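You operate a simulated robot arm through the tools that you are given. There is no shell and no other tool.

You run a simulated robot arm. Do the job below in one go: nothing can be reset, and whatever is moved stays where it is left.

JOB
Check the blue proof envelope under the template and set the offset dial to the shift shown.
Fine: light box on for the reading, off after it; the envelope stays in the slot, the template shut.

Only the result counts: the job must be done as asked and must still hold three seconds after the hand-in. Knocking over, shifting, dropping, spilling or breaking anything else fails it.

ROBOT AND FRAMES
A 7-joint arm with a two-finger parallel gripper, fixed in place. Base frame: the origin is on the floor under the middle of its stand, x ahead of it, y to its left, z up. Readings come in m, rad, newtons and seconds.
With the tool pointing down near the work surface it reaches from about 0.44 to 0.92 m from the base axis. Its first joint turns from -2.496 to 2.496 rad. Payload 3 kg.
The tool frame sits at the grasp point between the pads (the TCP): z along the fingers, y along the line on which they close. The tips reach 0.03 m beyond it. Largest opening 0.094 m; finger width 0.028, thickness 0.01; the body of the gripper, 0.05 by 0.096 m, starts 0.055 m behind the TCP.
Orientation is that of the tool frame in the base frame, as a unit quaternion [w, x, y, z]. With the fingers straight down and closing along the base's y, the tool's x points along the base's -x, its y along +y and its z along -z.

CONTROLS
- The arm moves only by the tool jog_arm. Its arguments are lists of equal length, an entry for each row: "translation": the shift along the base's x, y, z in units of 250 mm (1.0 is 250 mm), a list of three; "rot": the turn, a rotation vector about the base's x, y, z in units of 180 degrees (1.0 is 180 degrees), a list of three; "claw": the closure in counts, from 0 (fully open) to 255 (shut). In form: {"translation": [[x, y, z], ...], "rot": [[rx, ry, rz], ...], "claw": [claw, ...]}. A call has 1 to 20 rows; each row is the pose to reach, as a shift and turn from the pose commanded when the call began. A call with a number of a shift or a turn outside -1 to 1 is refused whole. A row lasts 0.2 s, in which the tool goes at most 0.05 m and 0.15 rad; a call with a longer step from one row to the next is refused whole, and so is a gripper value outside its range. Where a pose cannot be reached the arm comes as near as it can. A force on the tool above 40 N (or 10 N above the force at the start of the call, whichever is more), or a blocked arm, ends the call early, and 0.2 s more pass. The fingers move at their own pace (about 0.072 m/s each) and stop on an object; they squeeze with about 35 N. The grip force told is the motor's: it shows also when the fingers shut on nothing. Time passes only in rows, and 0.2 s behind the last, so rows that repeat a pose let the fingers close. The reply holds the time, the measured pose of the TCP, the force on the tool along the base axes, the opening and the grip force, in the units named above and with some noise, with the torque about the TCP (base axes, N m) and any sound that the robot's microphone picked up.
- Cameras (640 x 400 px; columns grow to the right, rows downward): "scene" is fixed at [0.4099, -0.6566, 1.3857]; the picture's right is [0.92, 0.38, 0.00], its down [0.37, -0.88, -0.30] and it looks along [-0.12, 0.28, -0.95] (base axes); focal length 214 px, centre (320, 200). "wrist" rides on the gripper at [0.076, 0.014, -0.103] in the tool frame; the picture's right is [-0.18, 0.98, 0.00], its down [-0.75, -0.14, -0.64] and it looks along [-0.63, -0.12, 0.77] (tool axes); focal length 243 px, centre (320, 200). There is no depth. A picture from a camera that has moved, and an enlarged one, comes with that camera's place and axes in the base frame and with its lens. The place of the scene camera against the robot may be out by one fixed shift of up to 0.018 m in any direction.
- get_image(camera): a new picture of that camera. No time passes.
- zoom(camera, box): a new picture of the part [left, top, right, bottom] of that camera's present view, enlarged. No time passes.
- job_done(): hands the job in; it is judged then, once.

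Nothing tells you positions but the pictures and the camera data. Unless the task says otherwise, let go and move clear before handing in.

The tools are called after "Call:" by a JSON object that holds its "fn" and its "kwargs". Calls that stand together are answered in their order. jog_arm: Moves the arm, as the interface text tells. Its arguments: {"type":"object","properties":{"translation":{"type":"array","items":{"type":"array","items":{"type":"number"}}},"rot":{"type":"array","items":{"type":"array","items":{"type":"number"}}},"claw":{"type":"array","items":{"type":"number"}}},"required":["translation","rot","claw"]} The other tools are called the same way: get_image (camera) takes a picture; zoom (camera, box) takes an enlarged picture of a part of a camera's view; job_done () hands the job in.

At the start:

```text
time: 0.0
position: [0.3502, -0.3928, 1.2028]
orientation: [0.0, -0.001, 1.0, -0.001]
ft_force: [0.0, 0.1, 0.0]
wrist_torque: [-0.01, 0.0, -0.01]
grip_width: 0.0938
grasp_force: 0.2
```

scene: 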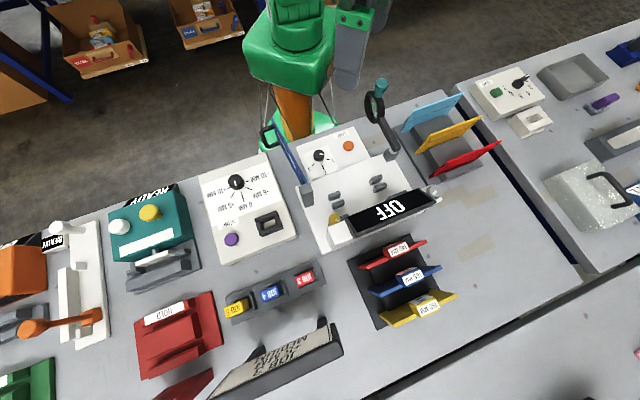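
wrist: 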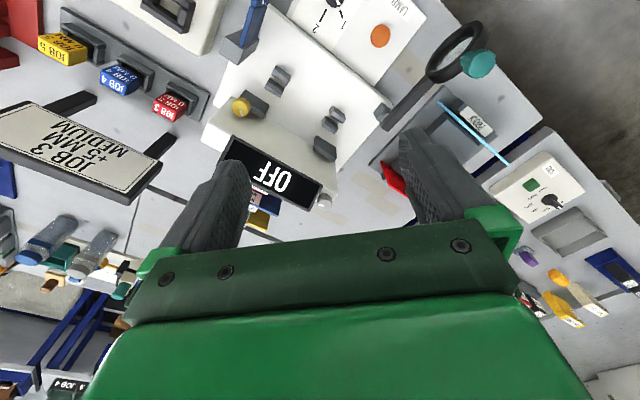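

I see a light box station with a sign "OFF", racks of coloured envelopes, and a panel with an offset dial. I'll look closer at the parts before moving anything.

Call:
{"fn": "zoom", "kwargs": {"camera": "scene", "box": [240, 80, 500, 260]}}

Call:
{"fn": "zoom", "kwargs": {"camera": "scene", "box": [100, 150, 340, 320]}}

Call:
{"fn": "zoom", "kwargs": {"camera": "scene", "box": [320, 200, 500, 340]}}

Call:
{"fn": "zoom", "kwargs": {"camera": "wrist", "box": [200, 0, 520, 220]}}

Call:
{"fn": "zoom", "kwargs": {"camera": "scene", "box": [200, 150, 300, 260]}}

Call:
{"fn": "zoom", "kwargs": {"camera": "scene", "box": [200, 310, 360, 400]}}

```text
2.22 times, centred on (370, 170) of scene
camera zoom: at [0.4099, -0.6566, 1.3857], right [0.92, 0.38, 0.0], down [0.37, -0.88, -0.3], along [-0.12, 0.28, -0.95], focal length 477 px, centre (209, 267)
```

zoom: 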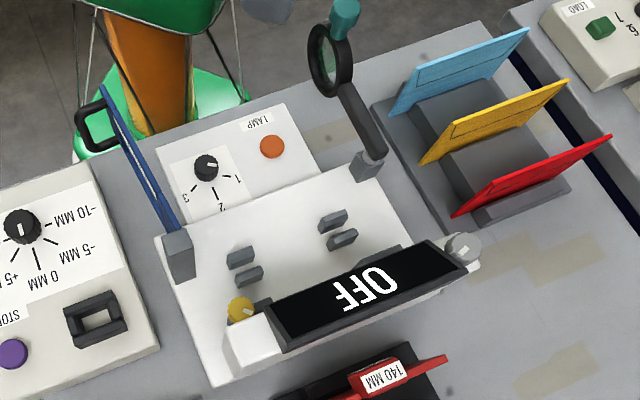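

```text
2.35 times, centred on (220, 235) of scene
camera zoom: at [0.4099, -0.6566, 1.3857], right [0.92, 0.38, 0.0], down [0.37, -0.88, -0.3], along [-0.12, 0.28, -0.95], focal length 505 px, centre (555, 118)
```

zoom: 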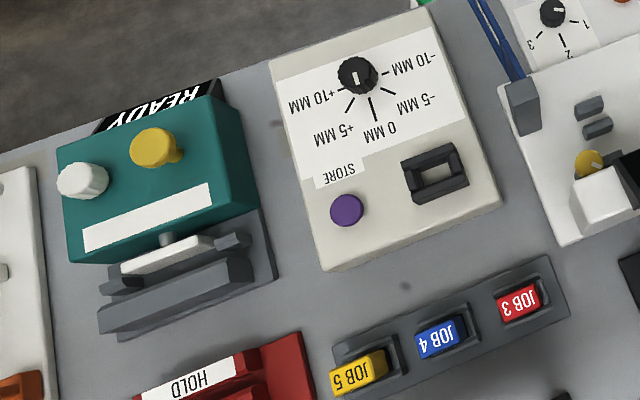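

```text
2.86 times, centred on (410, 270) of scene
camera zoom: at [0.4099, -0.6566, 1.3857], right [0.92, 0.38, 0.0], down [0.37, -0.88, -0.3], along [-0.12, 0.28, -0.95], focal length 613 px, centre (63, 0)
```

zoom: 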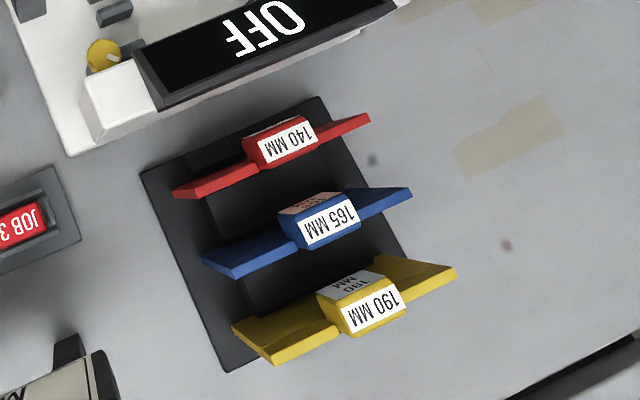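

```text
1.82 times, centred on (360, 110) of wrist
camera zoom: at [0.2729, -0.3799, 1.305], right [0.18, 0.98, 0.0], down [0.75, -0.14, 0.64], along [0.63, -0.12, -0.77], focal length 441 px, centre (247, 364)
```

zoom: 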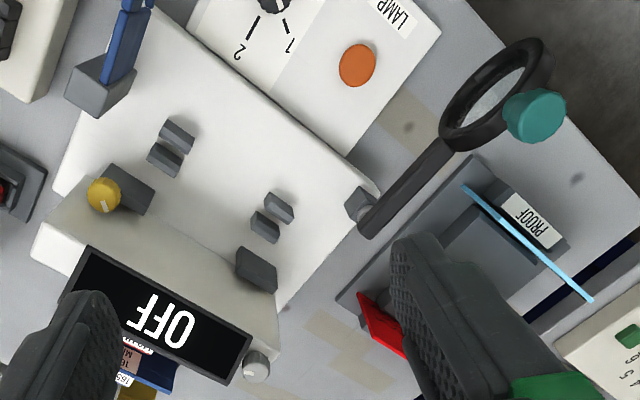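

```text
3.64 times, centred on (250, 205) of scene
camera zoom: at [0.4099, -0.6566, 1.3857], right [0.92, 0.38, 0.0], down [0.37, -0.88, -0.3], along [-0.12, 0.28, -0.95], focal length 780 px, centre (574, 182)
```

zoom: 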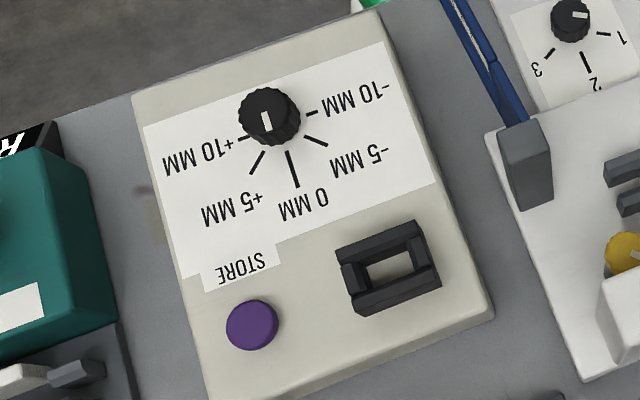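

```text
4.00 times, centred on (280, 355) of scene
camera zoom: at [0.4099, -0.6566, 1.3857], right [0.92, 0.38, 0.0], down [0.37, -0.88, -0.3], along [-0.12, 0.28, -0.95], focal length 858 px, centre (480, -420)
```

zoom: 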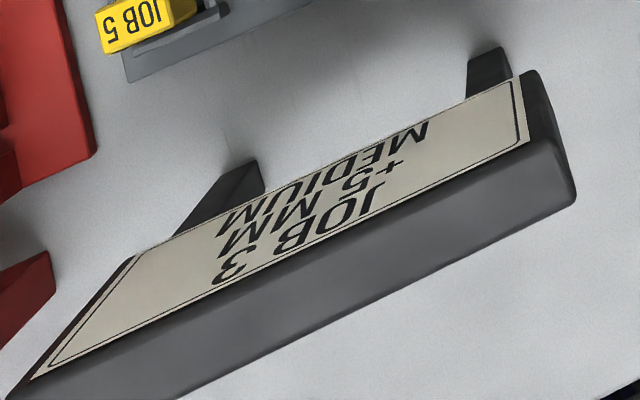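

The light box, with its blue hinged template, magnifier and LAMP button, sits at about azimuth -45°, with the offset dial panel beside it. I'll turn the wrist camera that way, staying high, and look from the robot's side.

Call:
{"fn": "jog_arm", "kwargs": {"translation": [[-0.03, 0.04, 0], [-0.06, 0.08, 0], [-0.09, 0.12, 0], [-0.12, 0.16, 0], [-0.15, 0.2, 0], [-0.18, 0.24, 0], [-0.21, 0.28, 0], [-0.24, 0.3, 0]], "rot": [[0, 0, -0.03], [0, 0, -0.06], [0, 0, -0.09], [0, 0, -0.12], [0, 0, -0.15], [0, 0, -0.18], [0, 0, -0.21], [0, 0, -0.22]], "claw": [0, 0, 0, 0, 0, 0, 0, 0]}}

Call:
{"fn": "get_image", "kwargs": {"camera": "wrist"}}

Call:
{"fn": "get_image", "kwargs": {"camera": "scene"}}

```text
time: 1.8
position: [0.2889, -0.3181, 1.2025]
orientation: [0.001, 0.339, 0.941, 0.0]
ft_force: [-0.1, 0.0, -0.5]
wrist_torque: [0.04, 0.02, -0.05]
grip_width: 0.0939
grasp_force: 0.0
```

```text
taken
camera wrist: at [0.2397, -0.2594, 1.3048], right [0.77, 0.64, 0.0], down [0.49, -0.59, 0.64], along [0.41, -0.49, -0.77], focal length 243 px, centre (320, 200)
```

wrist: 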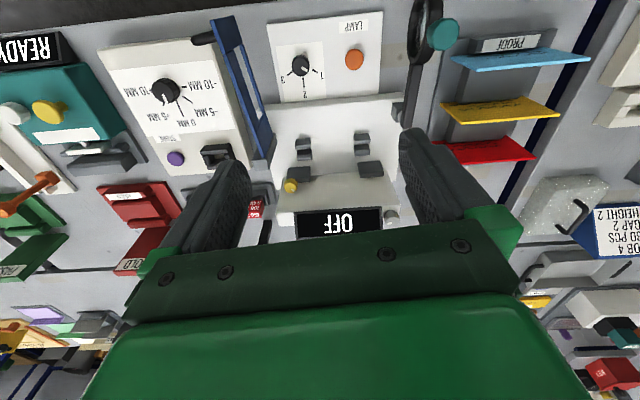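

```text
taken
```

scene: 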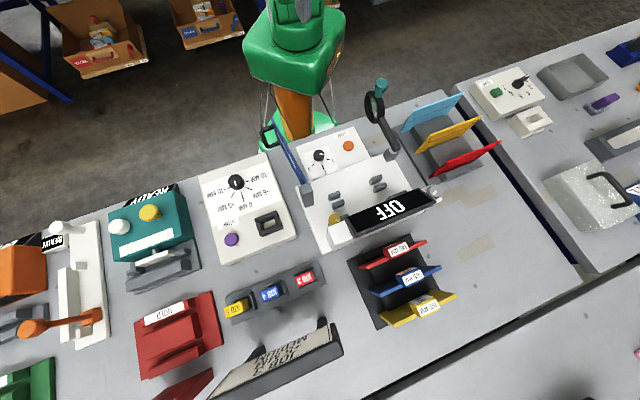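

The camera view is rotated 180° (near the robot is at the top). I'll zoom in on each fixture to understand how it works.

Call:
{"fn": "zoom", "kwargs": {"camera": "wrist", "box": [240, 0, 440, 125]}}

Call:
{"fn": "zoom", "kwargs": {"camera": "wrist", "box": [250, 120, 450, 245]}}

Call:
{"fn": "zoom", "kwargs": {"camera": "wrist", "box": [90, 30, 290, 155]}}

Call:
{"fn": "zoom", "kwargs": {"camera": "wrist", "box": [400, 10, 600, 135]}}

Call:
{"fn": "zoom", "kwargs": {"camera": "wrist", "box": [400, 80, 600, 205]}}

Call:
{"fn": "zoom", "kwargs": {"camera": "scene", "box": [250, 90, 350, 220]}}

Call:
{"fn": "zoom", "kwargs": {"camera": "scene", "box": [390, 80, 510, 190]}}

```text
3.20 times, centred on (340, 62) of wrist
camera zoom: at [0.2397, -0.2594, 1.3048], right [0.77, 0.64, 0.0], down [0.49, -0.59, 0.64], along [0.41, -0.49, -0.77], focal length 776 px, centre (256, 640)
```

zoom: 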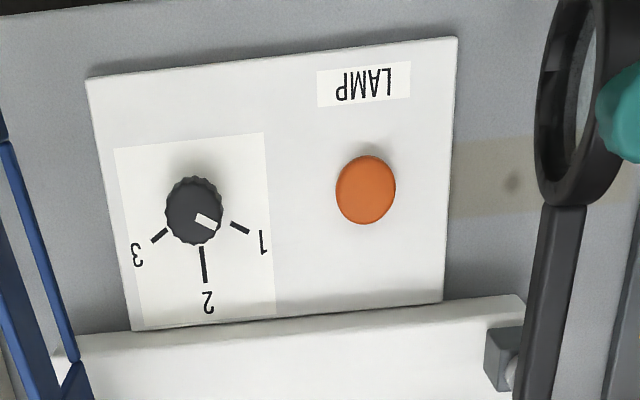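

```text
3.20 times, centred on (350, 182) of wrist
camera zoom: at [0.2397, -0.2594, 1.3048], right [0.77, 0.64, 0.0], down [0.49, -0.59, 0.64], along [0.41, -0.49, -0.77], focal length 776 px, centre (224, 256)
```

zoom: 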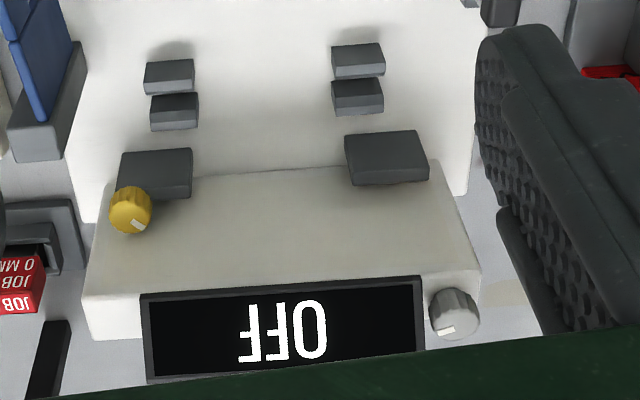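

```text
3.20 times, centred on (190, 92) of wrist
camera zoom: at [0.2397, -0.2594, 1.3048], right [0.77, 0.64, 0.0], down [0.49, -0.59, 0.64], along [0.41, -0.49, -0.77], focal length 776 px, centre (736, 544)
```

zoom: 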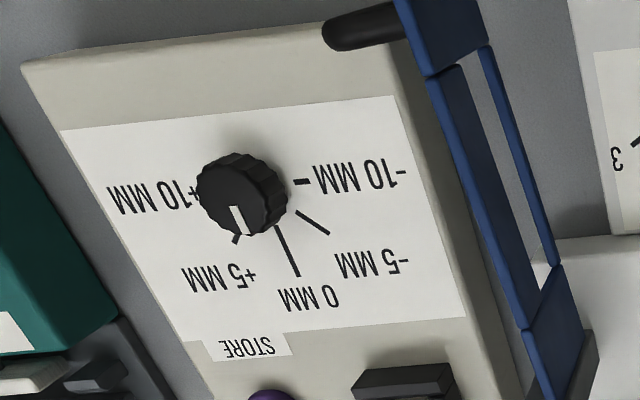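

```text
3.20 times, centred on (500, 72) of wrist
camera zoom: at [0.2397, -0.2594, 1.3048], right [0.77, 0.64, 0.0], down [0.49, -0.59, 0.64], along [0.41, -0.49, -0.77], focal length 776 px, centre (-256, 608)
```

zoom: 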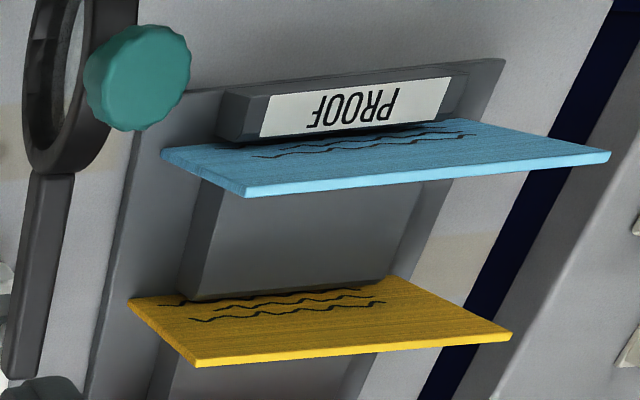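

```text
3.20 times, centred on (500, 142) of wrist
camera zoom: at [0.2397, -0.2594, 1.3048], right [0.77, 0.64, 0.0], down [0.49, -0.59, 0.64], along [0.41, -0.49, -0.77], focal length 776 px, centre (-256, 384)
```

zoom: 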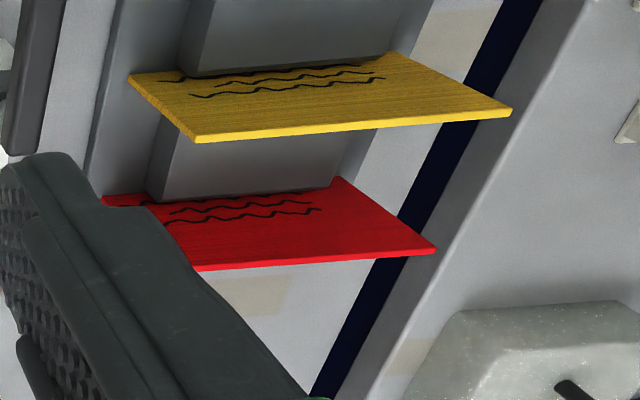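

```text
3.08 times, centred on (300, 155) of scene
camera zoom: at [0.4099, -0.6566, 1.3857], right [0.92, 0.38, 0.0], down [0.37, -0.88, -0.3], along [-0.12, 0.28, -0.95], focal length 660 px, centre (382, 338)
```

zoom: 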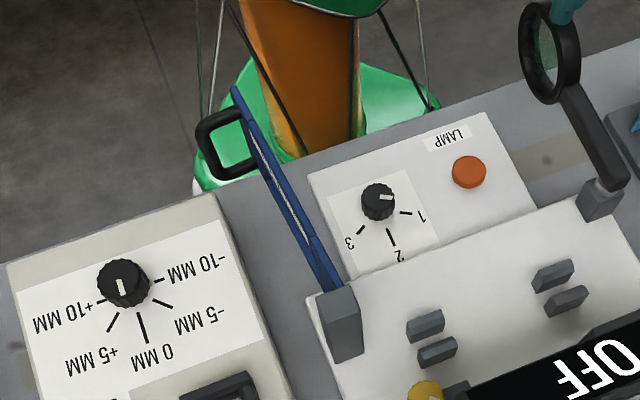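

```text
3.64 times, centred on (450, 135) of scene
camera zoom: at [0.4099, -0.6566, 1.3857], right [0.92, 0.38, 0.0], down [0.37, -0.88, -0.3], along [-0.12, 0.28, -0.95], focal length 780 px, centre (-153, 436)
```

zoom: 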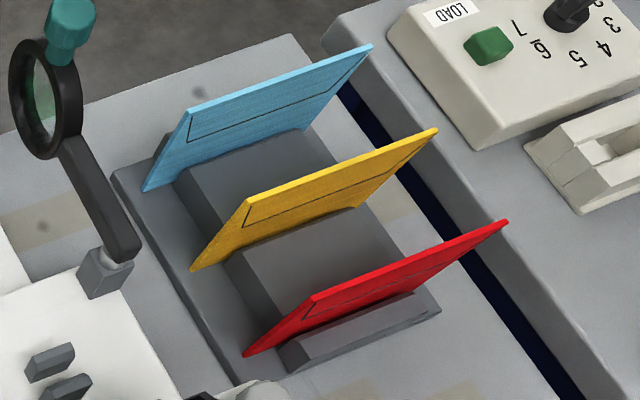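

The proof cards stand in a rack on the right. The template looks like a blue windowed frame hinged at the box's left corner. I'll move to a near-vertical view over the light box to get plan geometry.

Call:
{"fn": "jog_arm", "kwargs": {"translation": [[0.06, -0.07, 0], [0.12, -0.14, 0], [0.2, -0.22, 0], [0.28, -0.32, 0], [0.36, -0.42, 0], [0.4, -0.5, 0]], "rot": [[0.03, 0.025, 0], [0.06, 0.05, 0], [0.09, 0.075, 0], [0.115, 0.095, 0], [0.128, 0.107, 0], [0.128, 0.107, 0]], "claw": [0, 0, 0, 0, 0, 0]}}

Call:
{"fn": "get_image", "kwargs": {"camera": "wrist"}}

```text
time: 3.2
position: [0.3412, -0.3912, 1.1616]
orientation: [-0.203, 0.328, 0.915, 0.12]
ft_force: [-0.7, 0.2, 0.4]
wrist_torque: [0.01, 0.02, -0.02]
grip_width: 0.0939
grasp_force: 0.0
out of reach, approached as far as the arm can: row 4, 5, 6
```

```text
taken
camera wrist: at [0.3265, -0.3755, 1.2878], right [0.77, 0.64, 0.0], down [0.62, -0.75, 0.22], along [0.14, -0.17, -0.98], focal length 243 px, centre (320, 200)
```

wrist: 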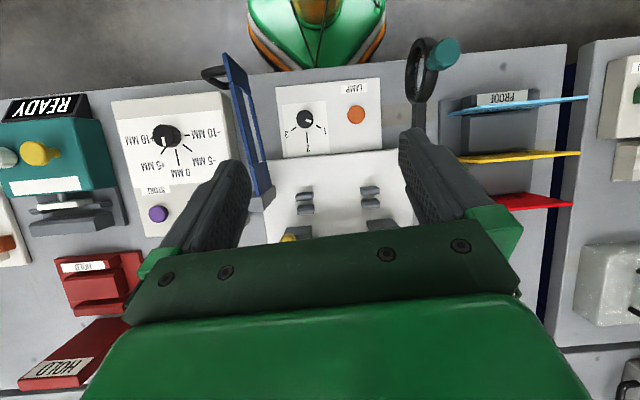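

Call:
{"fn": "zoom", "kwargs": {"camera": "wrist", "box": [190, 40, 310, 220]}}

Call:
{"fn": "zoom", "kwargs": {"camera": "wrist", "box": [270, 70, 430, 250]}}

Call:
{"fn": "zoom", "kwargs": {"camera": "wrist", "box": [390, 20, 600, 220]}}

Call:
{"fn": "zoom", "kwargs": {"camera": "wrist", "box": [100, 80, 250, 240]}}

```text
2.22 times, centred on (250, 130) of wrist
camera zoom: at [0.3265, -0.3755, 1.2878], right [0.77, 0.64, 0.0], down [0.62, -0.75, 0.22], along [0.14, -0.17, -0.98], focal length 539 px, centre (476, 356)
```

zoom: 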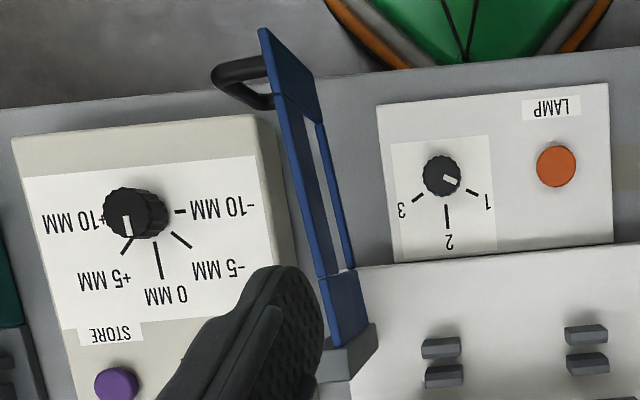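

```text
2.22 times, centred on (350, 160) of wrist
camera zoom: at [0.3265, -0.3755, 1.2878], right [0.77, 0.64, 0.0], down [0.62, -0.75, 0.22], along [0.14, -0.17, -0.98], focal length 539 px, centre (253, 289)
```

zoom: 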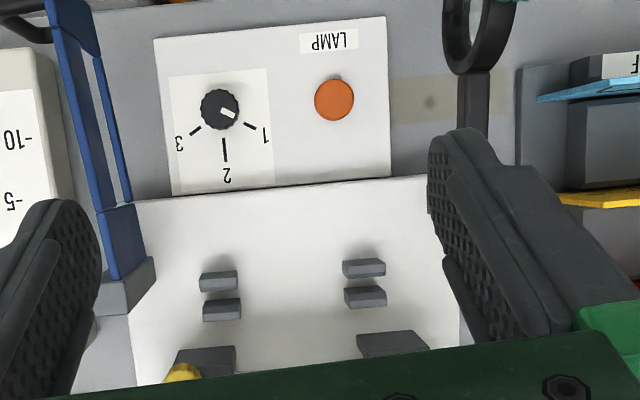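

```text
2.00 times, centred on (495, 120) of wrist
camera zoom: at [0.3265, -0.3755, 1.2878], right [0.77, 0.64, 0.0], down [0.62, -0.75, 0.22], along [0.14, -0.17, -0.98], focal length 485 px, centre (-30, 360)
```

zoom: 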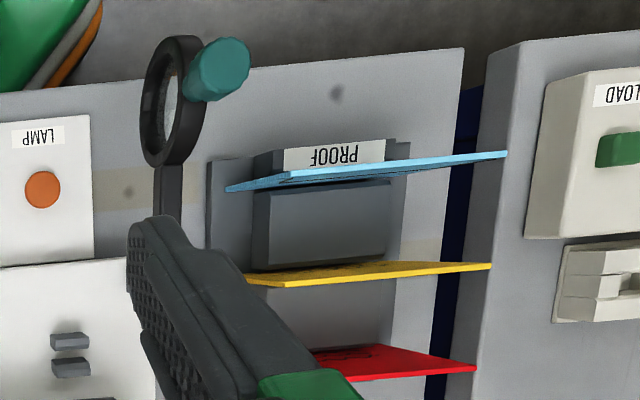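

```text
2.50 times, centred on (175, 160) of wrist
camera zoom: at [0.3265, -0.3755, 1.2878], right [0.77, 0.64, 0.0], down [0.62, -0.75, 0.22], along [0.14, -0.17, -0.98], focal length 606 px, centre (682, 300)
```

zoom: 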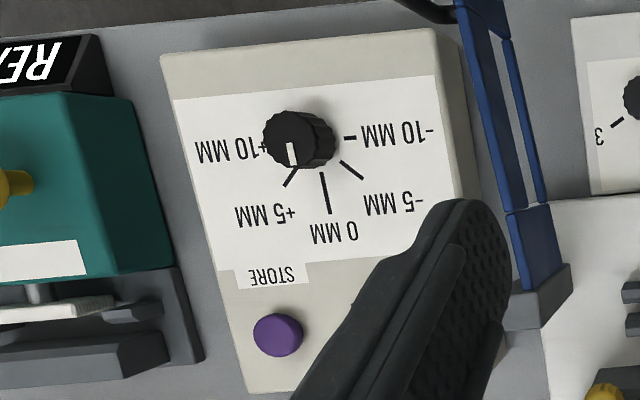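

Call:
{"fn": "zoom", "kwargs": {"camera": "wrist", "box": [430, 70, 600, 170]}}

Call:
{"fn": "zoom", "kwargs": {"camera": "scene", "box": [395, 85, 475, 150]}}

Call:
{"fn": "zoom", "kwargs": {"camera": "wrist", "box": [280, 160, 400, 240]}}

Call:
{"fn": "zoom", "kwargs": {"camera": "scene", "box": [290, 140, 450, 260]}}

```text
3.76 times, centred on (515, 120) of wrist
camera zoom: at [0.3265, -0.3755, 1.2878], right [0.77, 0.64, 0.0], down [0.62, -0.75, 0.22], along [0.14, -0.17, -0.98], focal length 913 px, centre (-414, 501)
```

zoom: 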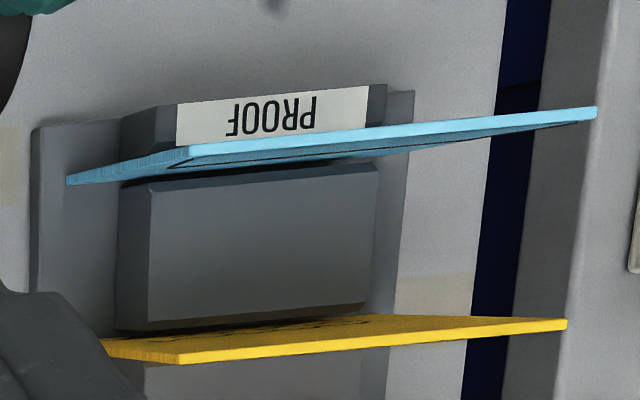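

```text
6.15 times, centred on (435, 118) of scene
camera zoom: at [0.4099, -0.6566, 1.3857], right [0.92, 0.38, 0.0], down [0.37, -0.88, -0.3], along [-0.12, 0.28, -0.95], focal length 1320 px, centre (-388, 708)
```

zoom: 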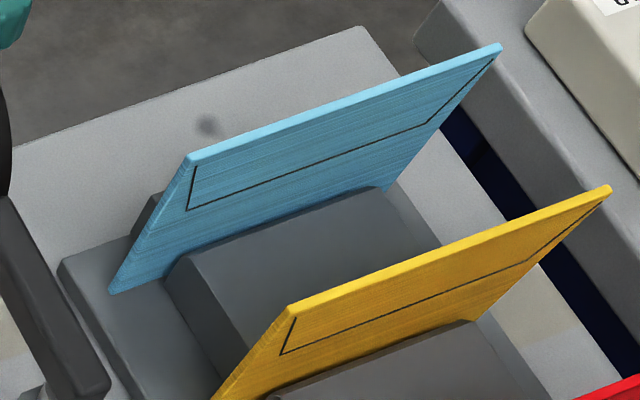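

```text
5.00 times, centred on (340, 200) of wrist
camera zoom: at [0.3265, -0.3755, 1.2878], right [0.77, 0.64, 0.0], down [0.62, -0.75, 0.22], along [0.14, -0.17, -0.98], focal length 1213 px, centre (220, 200)
```

zoom: 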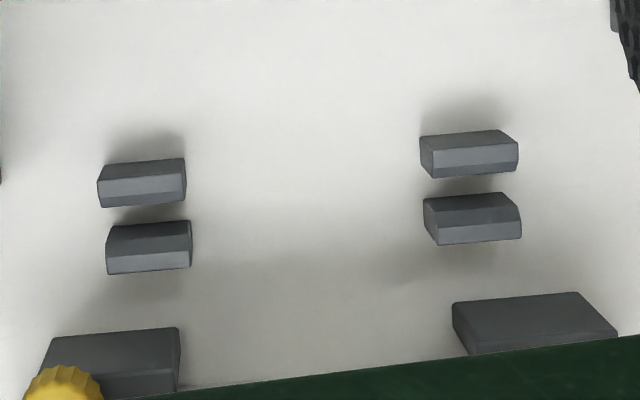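

```text
3.33 times, centred on (370, 200) of scene
camera zoom: at [0.4099, -0.6566, 1.3857], right [0.92, 0.38, 0.0], down [0.37, -0.88, -0.3], along [-0.12, 0.28, -0.95], focal length 715 px, centre (153, 200)
```

zoom: 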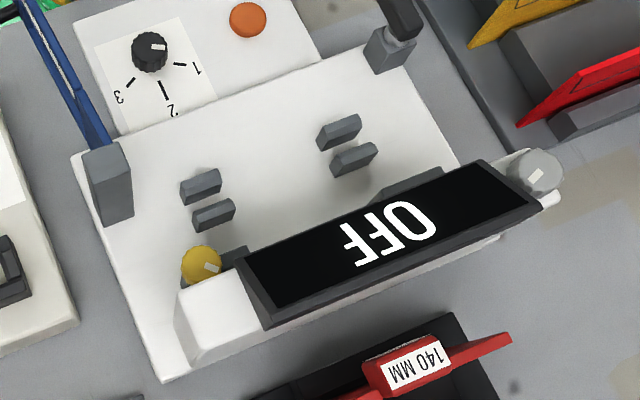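

The blue card stands vertical in its rack (about 0.164 wide, top at z≈0.893). The slot is two pairs of ribs on the light box, and the template is a gate on a post at the left. I'll undo the tilt first and check how the commanded pose is tracked.

Call:
{"fn": "jog_arm", "kwargs": {"translation": [[-0.03, 0.06, 0], [-0.06, 0.12, 0], [-0.1, 0.22, 0], [-0.13, 0.34, 0], [-0.16, 0.44, 0], [-0.16, 0.56, 0]], "rot": [[-0.03, -0.025, 0], [-0.06, -0.05, 0], [-0.09, -0.075, 0], [-0.115, -0.095, 0], [-0.128, -0.107, 0], [-0.128, -0.107, 0]], "claw": [0, 0, 0, 0, 0, 0]}}

```text
time: 4.6
position: [0.3005, -0.2508, 1.1623]
orientation: [0.0, 0.339, 0.941, 0.0]
ft_force: [0.6, 0.3, 0.2]
wrist_torque: [0.02, 0.04, 0.03]
grip_width: 0.094
grasp_force: 0.2
```

The commanded pose is clamped to what was reached, which is fine. I'll take another look from here before turning the hand toward the card.

Call:
{"fn": "get_image", "kwargs": {"camera": "wrist"}}

Call:
{"fn": "zoom", "kwargs": {"camera": "wrist", "box": [230, 60, 430, 200]}}

Call:
{"fn": "zoom", "kwargs": {"camera": "wrist", "box": [250, 100, 420, 230]}}

```text
taken
camera wrist: at [0.2513, -0.1927, 1.2636], right [0.77, 0.64, 0.0], down [0.49, -0.59, 0.64], along [0.41, -0.49, -0.77], focal length 243 px, centre (320, 200)
```

wrist: 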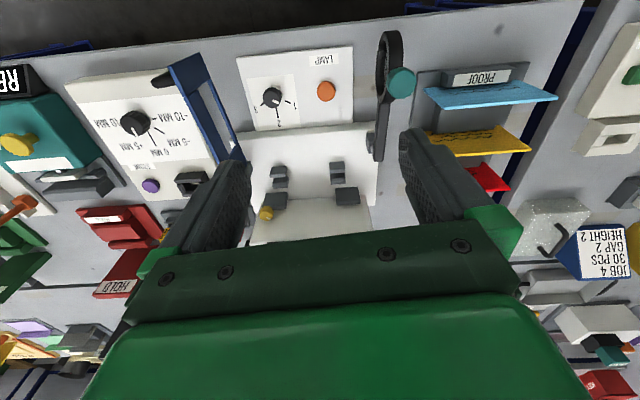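

```text
2.86 times, centred on (330, 130) of wrist
camera zoom: at [0.2513, -0.1927, 1.2636], right [0.77, 0.64, 0.0], down [0.49, -0.59, 0.64], along [0.41, -0.49, -0.77], focal length 693 px, centre (291, 400)
```

zoom: 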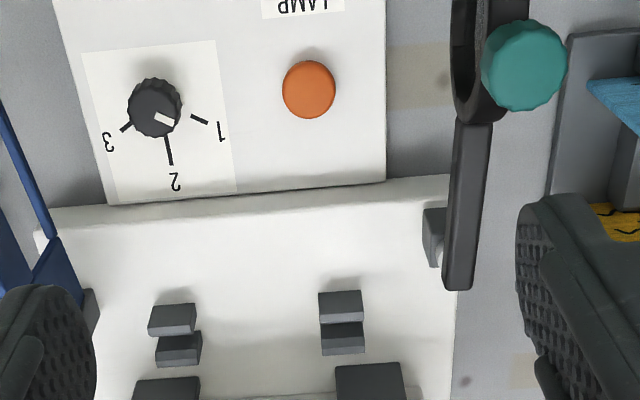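

```text
3.08 times, centred on (335, 165) of wrist
camera zoom: at [0.2513, -0.1927, 1.2636], right [0.77, 0.64, 0.0], down [0.49, -0.59, 0.64], along [0.41, -0.49, -0.77], focal length 746 px, centre (274, 308)
```

zoom: 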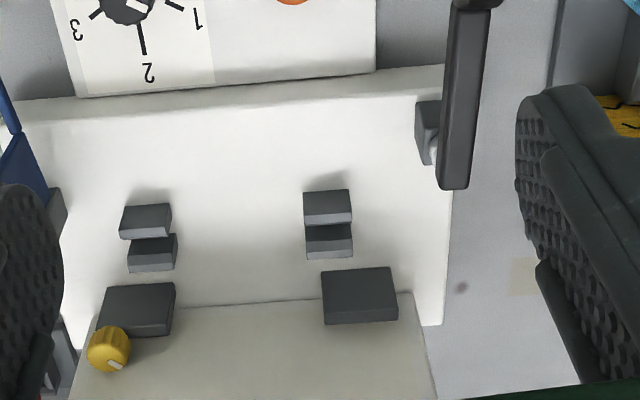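

I'll bring the hand above the blue card with the fingers closing across its thickness. I'm staying well above the magnifier on the way.

Call:
{"fn": "jog_arm", "kwargs": {"translation": [[0.08, 0.05, 0], [0.16, 0.1, 0], [0.24, 0.15, 0], [0.33, 0.2, 0], [0.42, 0.25, 0], [0.51, 0.3, -0.04], [0.6, 0.35, -0.08], [0.69, 0.4, -0.14], [0.78, 0.46, -0.2], [0.87, 0.51, -0.28], [0.92, 0.54, -0.36], [0.9476, 0.5508, -0.4], [0.9476, 0.5508, -0.4]], "rot": [[0, 0, 0.04], [0, 0, 0.08], [0, 0, 0.12], [0, 0, 0.16], [0, 0, 0.2], [0, 0, 0.24], [0, 0, 0.28], [0, 0, 0.32], [0, 0, 0.36], [0, 0, 0.4], [0, 0, 0.44], [0, 0, 0.47], [0, 0, 0.47]], "claw": [0, 0, 0, 0, 0, 0, 0, 0, 0, 0, 140, 140, 140]}}

Call:
{"fn": "get_image", "kwargs": {"camera": "wrist"}}

Call:
{"fn": "get_image", "kwargs": {"camera": "scene"}}

```text
time: 7.4
position: [0.5378, -0.1136, 1.0606]
orientation: [0.001, -0.384, 0.923, 0.0]
ft_force: [0.9, -0.5, 0.3]
wrist_torque: [0.03, -0.02, 0.05]
grip_width: 0.0425
grasp_force: 0.1
```

```text
taken
camera wrist: at [0.4742, -0.1581, 1.1627], right [-0.57, 0.82, 0.0], down [0.63, 0.43, 0.64], along [0.53, 0.36, -0.77], focal length 243 px, centre (320, 200)
```

wrist: 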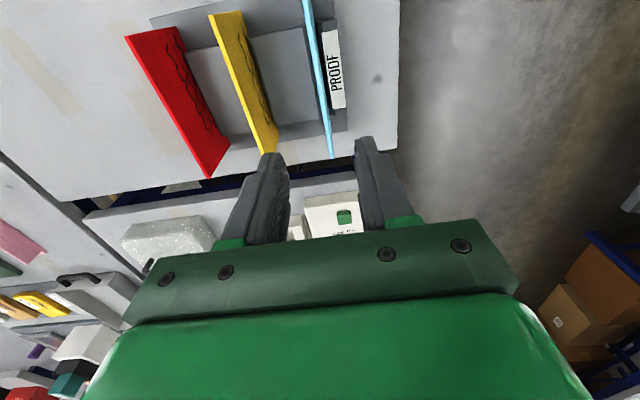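

```text
taken
```

scene: 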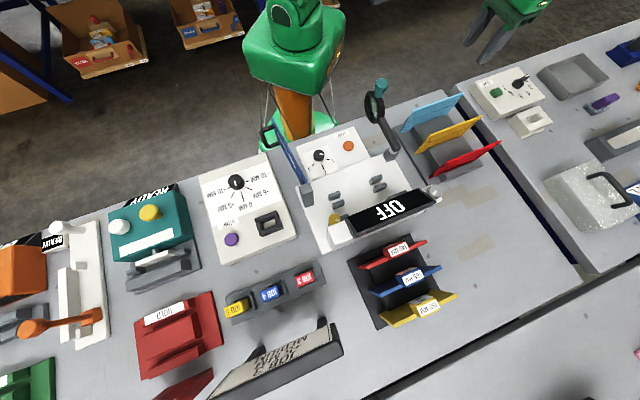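

Call:
{"fn": "zoom", "kwargs": {"camera": "wrist", "box": [220, 0, 380, 170]}}

Call:
{"fn": "zoom", "kwargs": {"camera": "wrist", "box": [280, 80, 380, 180]}}

```text
2.35 times, centred on (300, 85) of wrist
camera zoom: at [0.4742, -0.1581, 1.1627], right [-0.57, 0.82, 0.0], down [0.63, 0.43, 0.64], along [0.53, 0.36, -0.77], focal length 571 px, centre (367, 471)
```

zoom: 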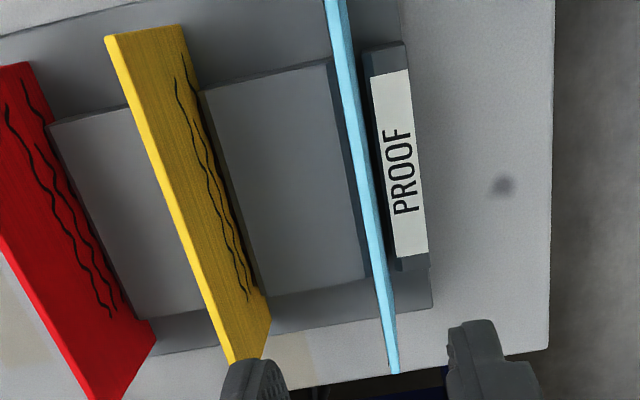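

```text
4.00 times, centred on (330, 130) of wrist
camera zoom: at [0.4742, -0.1581, 1.1627], right [-0.57, 0.82, 0.0], down [0.63, 0.43, 0.64], along [0.53, 0.36, -0.77], focal length 970 px, centre (280, 480)
```

zoom: 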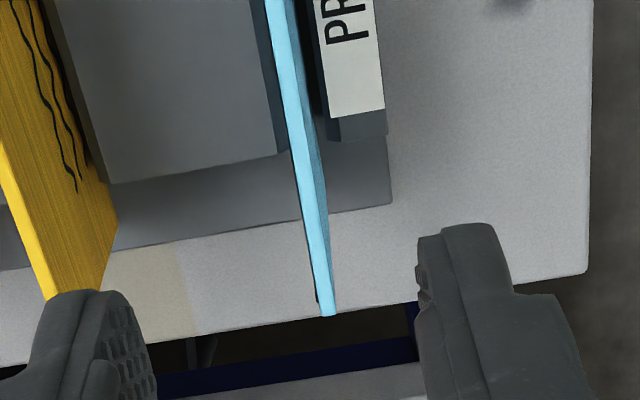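

The card's top edge is at A≈0.30, O≈0.460 (rotated table coordinates), and the TCP is centred over it. I'll descend with the fingers straddling it and check before closing.

Call:
{"fn": "jog_arm", "kwargs": {"translation": [[0, 0, -0.15], [0, 0, -0.3], [0, 0, -0.45], [0, 0, -0.55], [0, 0, -0.65], [0, 0, -0.72], [0, 0, -0.77], [0, 0, -0.77]], "rot": [[0, 0, 0], [0, 0, 0], [0, 0, 0], [0, 0, 0], [0, 0, 0], [0, 0, 0], [0, 0, 0], [0, 0, 0]], "claw": [140, 140, 140, 140, 140, 140, 140, 140]}}

Call:
{"fn": "get_image", "kwargs": {"camera": "wrist"}}

Call:
{"fn": "zoom", "kwargs": {"camera": "scene", "box": [380, 60, 520, 190]}}

```text
time: 9.2
position: [0.5357, -0.1146, 0.8679]
orientation: [-0.001, -0.384, 0.923, 0.0]
ft_force: [-0.3, 0.0, -0.1]
wrist_torque: [-0.02, 0.0, -0.01]
grip_width: 0.0425
grasp_force: 0.0
```

```text
taken
camera wrist: at [0.4733, -0.1587, 0.97], right [-0.57, 0.82, 0.0], down [0.63, 0.43, 0.64], along [0.53, 0.36, -0.77], focal length 243 px, centre (320, 200)
```

wrist: 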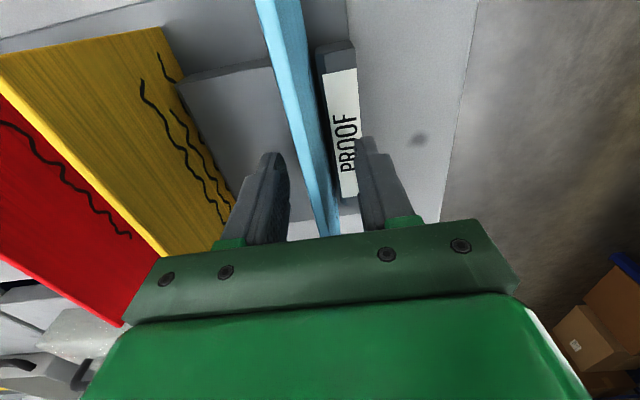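

```text
3.08 times, centred on (450, 125) of scene
camera zoom: at [0.4099, -0.6566, 1.3857], right [0.92, 0.38, 0.0], down [0.37, -0.88, -0.3], along [-0.12, 0.28, -0.95], focal length 660 px, centre (-80, 431)
```

zoom: 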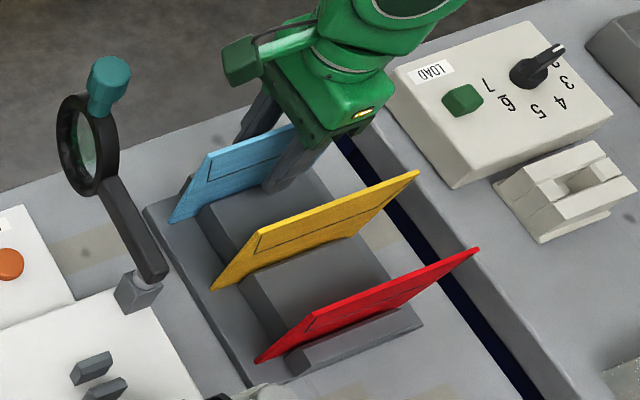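

The card is between the fingers with both tips clear of the rack blocks. I'm closing now.

Call:
{"fn": "jog_arm", "kwargs": {"translation": [[0, 0, 0], [0, 0, 0], [0, 0, 0], [0, 0, 0]], "rot": [[0, 0, 0], [0, 0, 0], [0, 0, 0], [0, 0, 0]], "claw": [255, 255, 255, 255]}}

Call:
{"fn": "get_image", "kwargs": {"camera": "wrist"}}

```text
time: 10.2
position: [0.5371, -0.1154, 0.8689]
orientation: [0.0, -0.383, 0.924, 0.0]
ft_force: [-0.3, -0.4, 0.0]
wrist_torque: [-0.03, -0.01, -0.01]
grip_width: 0.0075
grasp_force: 35.2
```

```text
taken
camera wrist: at [0.4734, -0.1587, 0.9703], right [-0.57, 0.82, 0.0], down [0.63, 0.43, 0.64], along [0.53, 0.36, -0.77], focal length 243 px, centre (320, 200)
```

wrist: 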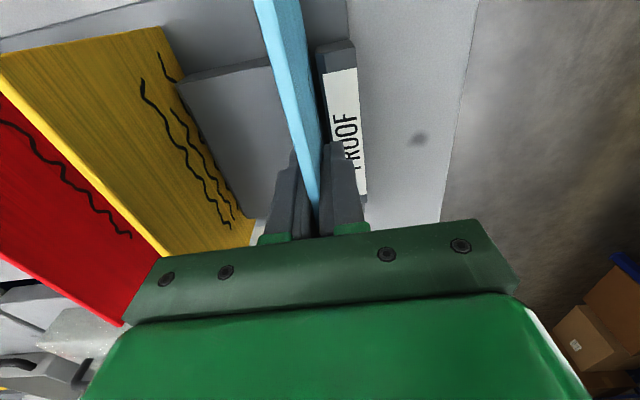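

The card is gripped (width 7.5 mm, 35 N). I'll lift it straight out of the rack.

Call:
{"fn": "jog_arm", "kwargs": {"translation": [[0, 0, 0.08], [0, 0, 0.2], [0, 0, 0.35], [0, 0, 0.5], [0, 0, 0.65], [0, 0, 0.8], [0, 0, 0.92], [0, 0, 0.92]], "rot": [[0, 0, 0], [0, 0, 0], [0, 0, 0], [0, 0, 0], [0, 0, 0], [0, 0, 0], [0, 0, 0], [0, 0, 0]], "claw": [255, 255, 255, 255, 255, 255, 255, 255]}}

Call:
{"fn": "get_image", "kwargs": {"camera": "wrist"}}

Call:
{"fn": "get_image", "kwargs": {"camera": "scene"}}

```text
time: 12.0
position: [0.5367, -0.1136, 1.1001]
orientation: [0.0, -0.382, 0.924, 0.001]
ft_force: [0.2, -0.5, -0.6]
wrist_torque: [0.01, 0.04, -0.01]
grip_width: 0.0078
grasp_force: 35.1
```

```text
taken
camera wrist: at [0.474, -0.1583, 1.2009], right [-0.57, 0.82, 0.0], down [0.63, 0.43, 0.64], along [0.53, 0.36, -0.77], focal length 243 px, centre (320, 200)
```

wrist: 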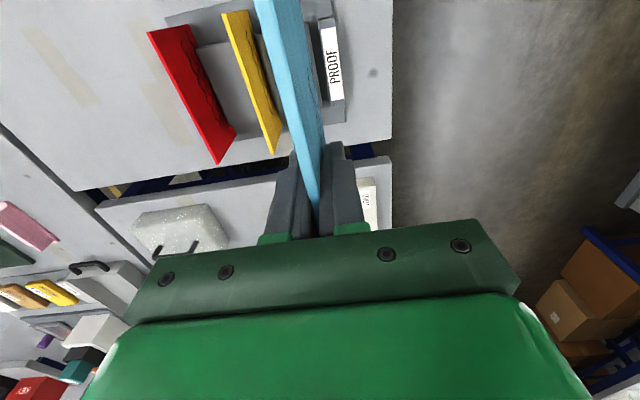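

```text
taken
```

scene: 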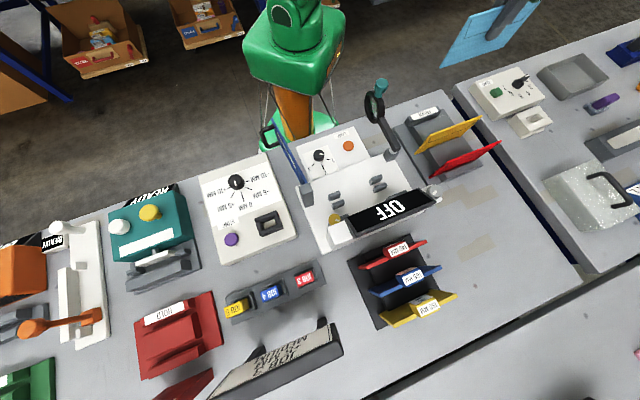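

The card is out and hanging straight. I'll carry it at z=1.10 to above the slot.

Call:
{"fn": "jog_arm", "kwargs": {"translation": [[-0.03, -0.1, 0], [-0.07, -0.22, 0], [-0.11, -0.35, 0], [-0.16, -0.5, 0], [-0.21, -0.65, 0], [-0.26, -0.78, 0], [-0.3, -0.9, 0], [-0.32, -0.98, 0], [-0.32, -0.98, 0]], "rot": [[0, 0, 0], [0, 0, 0], [0, 0, 0], [0, 0, 0], [0, 0, 0], [0, 0, 0], [0, 0, 0], [0, 0, 0], [0, 0, 0]], "claw": [255, 255, 255, 255, 255, 255, 255, 255, 255]}}

Call:
{"fn": "jog_arm", "kwargs": {"translation": [[-0.05, -0.1, 0], [-0.1, -0.2, 0], [-0.147, -0.294, 0], [-0.147, -0.294, 0], [-0.147, -0.294, 0]], "rot": [[0, 0, 0], [0, 0, 0], [0, 0, 0], [0, 0, 0], [0, 0, 0]], "claw": [255, 255, 255, 255, 255]}}

Call:
{"fn": "get_image", "kwargs": {"camera": "wrist"}}

Call:
{"fn": "get_image", "kwargs": {"camera": "scene"}}

```text
time: 14.0
position: [0.4559, -0.3596, 1.1003]
orientation: [0.0, -0.383, 0.924, 0.0]
ft_force: [0.0, -0.8, -0.1]
wrist_torque: [-0.02, -0.02, 0.0]
grip_width: 0.0077
grasp_force: 34.8
```

```text
time: 15.2
position: [0.4201, -0.4326, 1.0981]
orientation: [0.0, -0.383, 0.924, 0.0]
ft_force: [0.2, 0.4, -1.4]
wrist_torque: [0.02, 0.01, 0.02]
grip_width: 0.0076
grasp_force: 35.0
```

```text
taken
camera wrist: at [0.3573, -0.4769, 1.2003], right [-0.57, 0.82, 0.0], down [0.63, 0.43, 0.64], along [0.53, 0.36, -0.77], focal length 243 px, centre (320, 200)
```

wrist: 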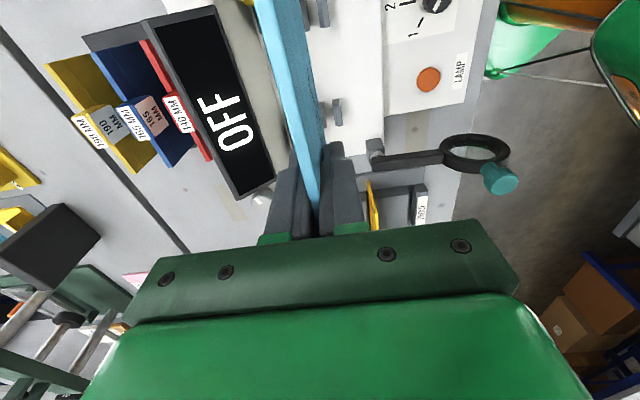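

```text
taken
```

scene: 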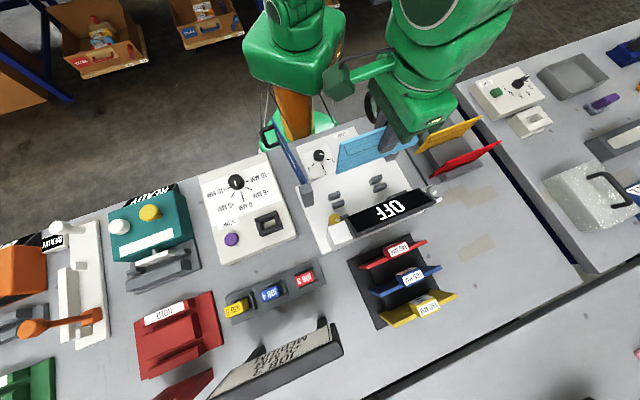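

Call:
{"fn": "zoom", "kwargs": {"camera": "wrist", "box": [230, 0, 390, 160]}}

Call:
{"fn": "zoom", "kwargs": {"camera": "scene", "box": [290, 110, 450, 240]}}

```text
2.50 times, centred on (310, 80) of wrist
camera zoom: at [0.3573, -0.4769, 1.2003], right [-0.57, 0.82, 0.0], down [0.63, 0.43, 0.64], along [0.53, 0.36, -0.77], focal length 606 px, centre (345, 500)
```

zoom: 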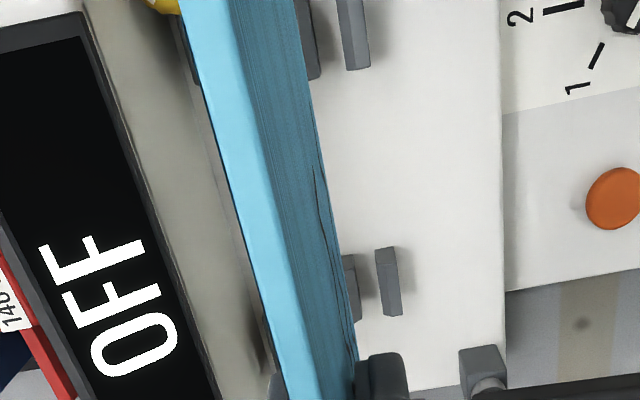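

```text
3.08 times, centred on (370, 175) of scene
camera zoom: at [0.4099, -0.6566, 1.3857], right [0.92, 0.38, 0.0], down [0.37, -0.88, -0.3], along [-0.12, 0.28, -0.95], focal length 660 px, centre (166, 277)
```

zoom: 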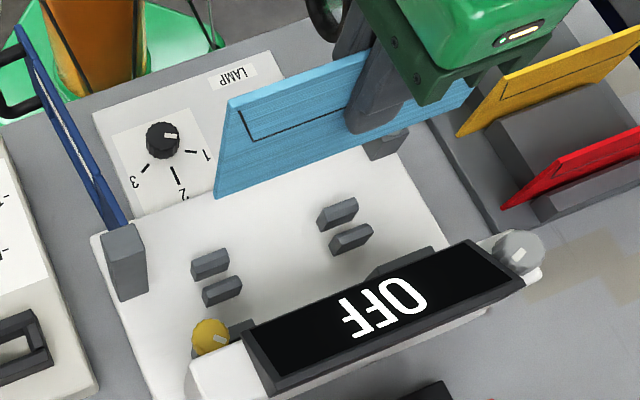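

Call:
{"fn": "zoom", "kwargs": {"camera": "wrist", "box": [300, 80, 360, 140]}}

Call:
{"fn": "zoom", "kwargs": {"camera": "wrist", "box": [290, 0, 350, 60]}}

```text
6.67 times, centred on (330, 110) of wrist
camera zoom: at [0.3573, -0.4769, 1.2003], right [-0.57, 0.82, 0.0], down [0.63, 0.43, 0.64], along [0.53, 0.36, -0.77], focal length 1618 px, centre (253, 800)
```

zoom: 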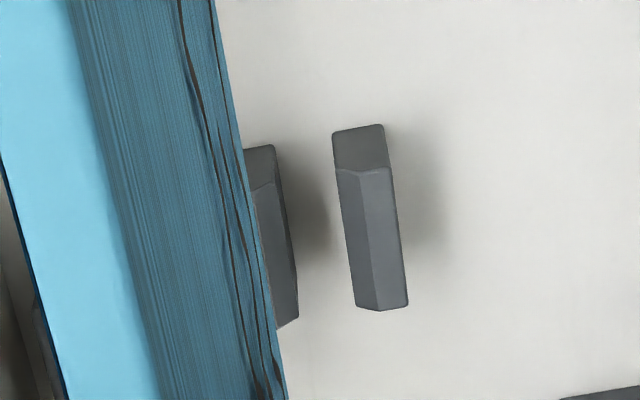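

```text
6.67 times, centred on (320, 30) of wrist
camera zoom: at [0.3573, -0.4769, 1.2003], right [-0.57, 0.82, 0.0], down [0.63, 0.43, 0.64], along [0.53, 0.36, -0.77], focal length 1618 px, centre (320, 1333)
```

zoom: 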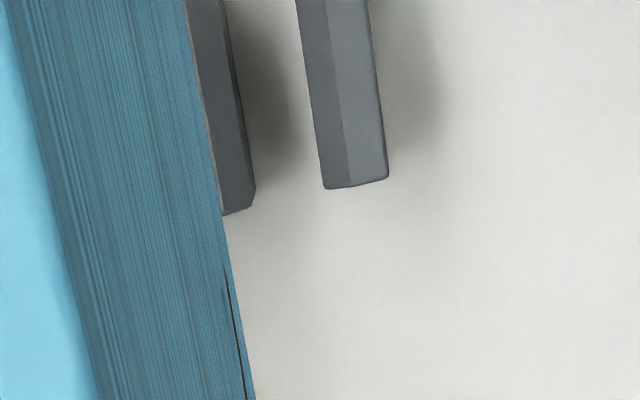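

From this view the slot centre is at O≈0.6006 and the card is about 4 mm too far out. I'll correct that while lowering to just above the ribs, then look again.

Call:
{"fn": "jog_arm", "kwargs": {"translation": [[-0.0119, 0.0119, -0.1], [-0.0119, 0.0119, -0.22], [-0.0119, 0.0119, -0.34], [-0.0119, 0.0119, -0.45], [-0.0119, 0.0119, -0.53], [-0.0119, 0.0119, -0.57], [-0.0119, 0.0119, -0.57], [-0.0119, 0.0119, -0.57]], "rot": [[0, 0, 0], [0, 0, 0], [0, 0, 0], [0, 0, 0], [0, 0, 0], [0, 0, 0], [0, 0, 0], [0, 0, 0]], "claw": [255, 255, 255, 255, 255, 255, 255, 255]}}

Call:
{"fn": "get_image", "kwargs": {"camera": "wrist"}}

Call:
{"fn": "zoom", "kwargs": {"camera": "wrist", "box": [260, 0, 400, 140]}}

Call:
{"fn": "zoom", "kwargs": {"camera": "scene", "box": [290, 130, 430, 240]}}

```text
time: 17.0
position: [0.4176, -0.4295, 0.9562]
orientation: [0.0, -0.382, 0.924, 0.0]
ft_force: [-0.1, -0.1, -0.6]
wrist_torque: [-0.03, -0.02, -0.02]
grip_width: 0.0077
grasp_force: 34.7
```

```text
taken
camera wrist: at [0.3542, -0.4742, 1.058], right [-0.57, 0.82, 0.0], down [0.63, 0.43, 0.64], along [0.53, 0.36, -0.77], focal length 243 px, centre (320, 200)
```

wrist: 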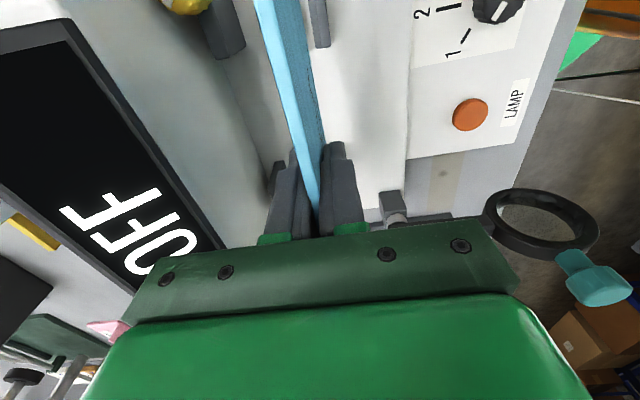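

```text
2.86 times, centred on (330, 70) of wrist
camera zoom: at [0.3542, -0.4742, 1.058], right [-0.57, 0.82, 0.0], down [0.63, 0.43, 0.64], along [0.53, 0.36, -0.77], focal length 693 px, centre (291, 571)
```

zoom: 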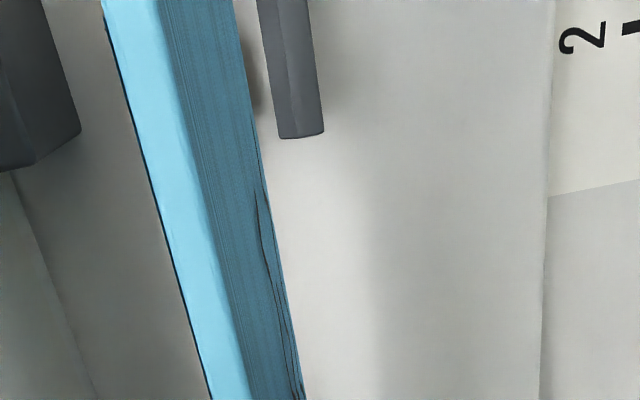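

```text
3.64 times, centred on (360, 185) of scene
camera zoom: at [0.4099, -0.6566, 1.3857], right [0.92, 0.38, 0.0], down [0.37, -0.88, -0.3], along [-0.12, 0.28, -0.95], focal length 780 px, centre (174, 254)
```

zoom: 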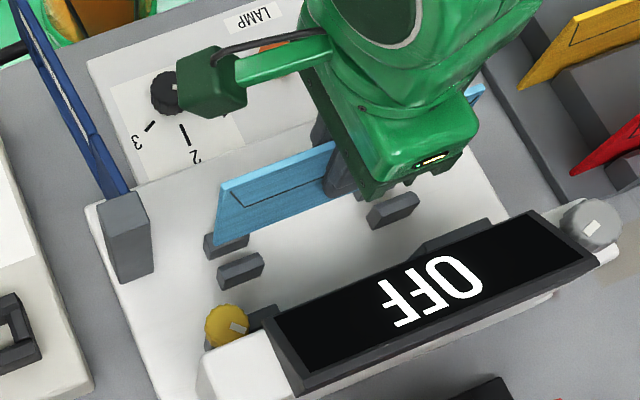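

The card's lower edge sits centred over the gap (near face at O≈0.597 with the slot spanning 0.594 to 0.607). I'll lower it slowly into the slot.

Call:
{"fn": "jog_arm", "kwargs": {"translation": [[0, 0, -0.03], [0, 0, -0.06], [0, 0, -0.09], [0, 0, -0.12], [0, 0, -0.14], [0, 0, -0.16], [0, 0, -0.16]], "rot": [[0, 0, 0], [0, 0, 0], [0, 0, 0], [0, 0, 0], [0, 0, 0], [0, 0, 0], [0, 0, 0]], "claw": [255, 255, 255, 255, 255, 255, 255]}}

Call:
{"fn": "zoom", "kwargs": {"camera": "scene", "box": [290, 130, 430, 240]}}

Call:
{"fn": "zoom", "kwargs": {"camera": "wrist", "box": [260, 0, 400, 140]}}

```text
time: 18.6
position: [0.4186, -0.4287, 0.9161]
orientation: [-0.001, -0.383, 0.924, 0.001]
ft_force: [0.2, 0.0, 0.3]
wrist_torque: [-0.04, 0.03, -0.02]
grip_width: 0.0077
grasp_force: 34.6
```

```text
3.64 times, centred on (360, 185) of scene
camera zoom: at [0.4099, -0.6566, 1.3857], right [0.92, 0.38, 0.0], down [0.37, -0.88, -0.3], along [-0.12, 0.28, -0.95], focal length 780 px, centre (174, 254)
```

zoom: 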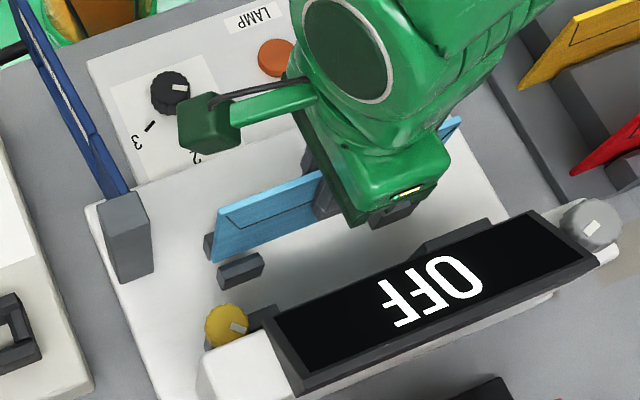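

```text
2.86 times, centred on (330, 70) of wrist
camera zoom: at [0.3544, -0.4739, 1.0181], right [-0.57, 0.82, 0.0], down [0.63, 0.43, 0.64], along [0.53, 0.36, -0.77], focal length 693 px, centre (291, 571)
```

zoom: 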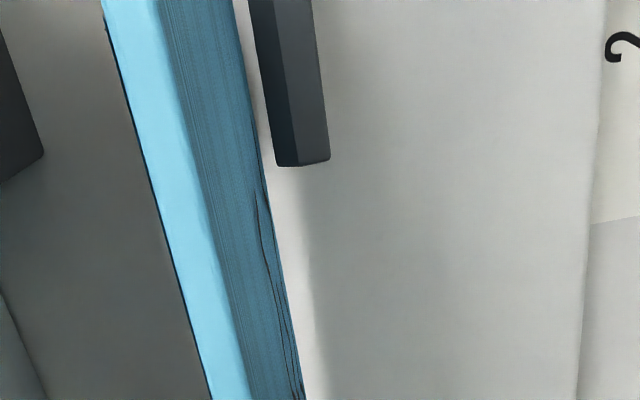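

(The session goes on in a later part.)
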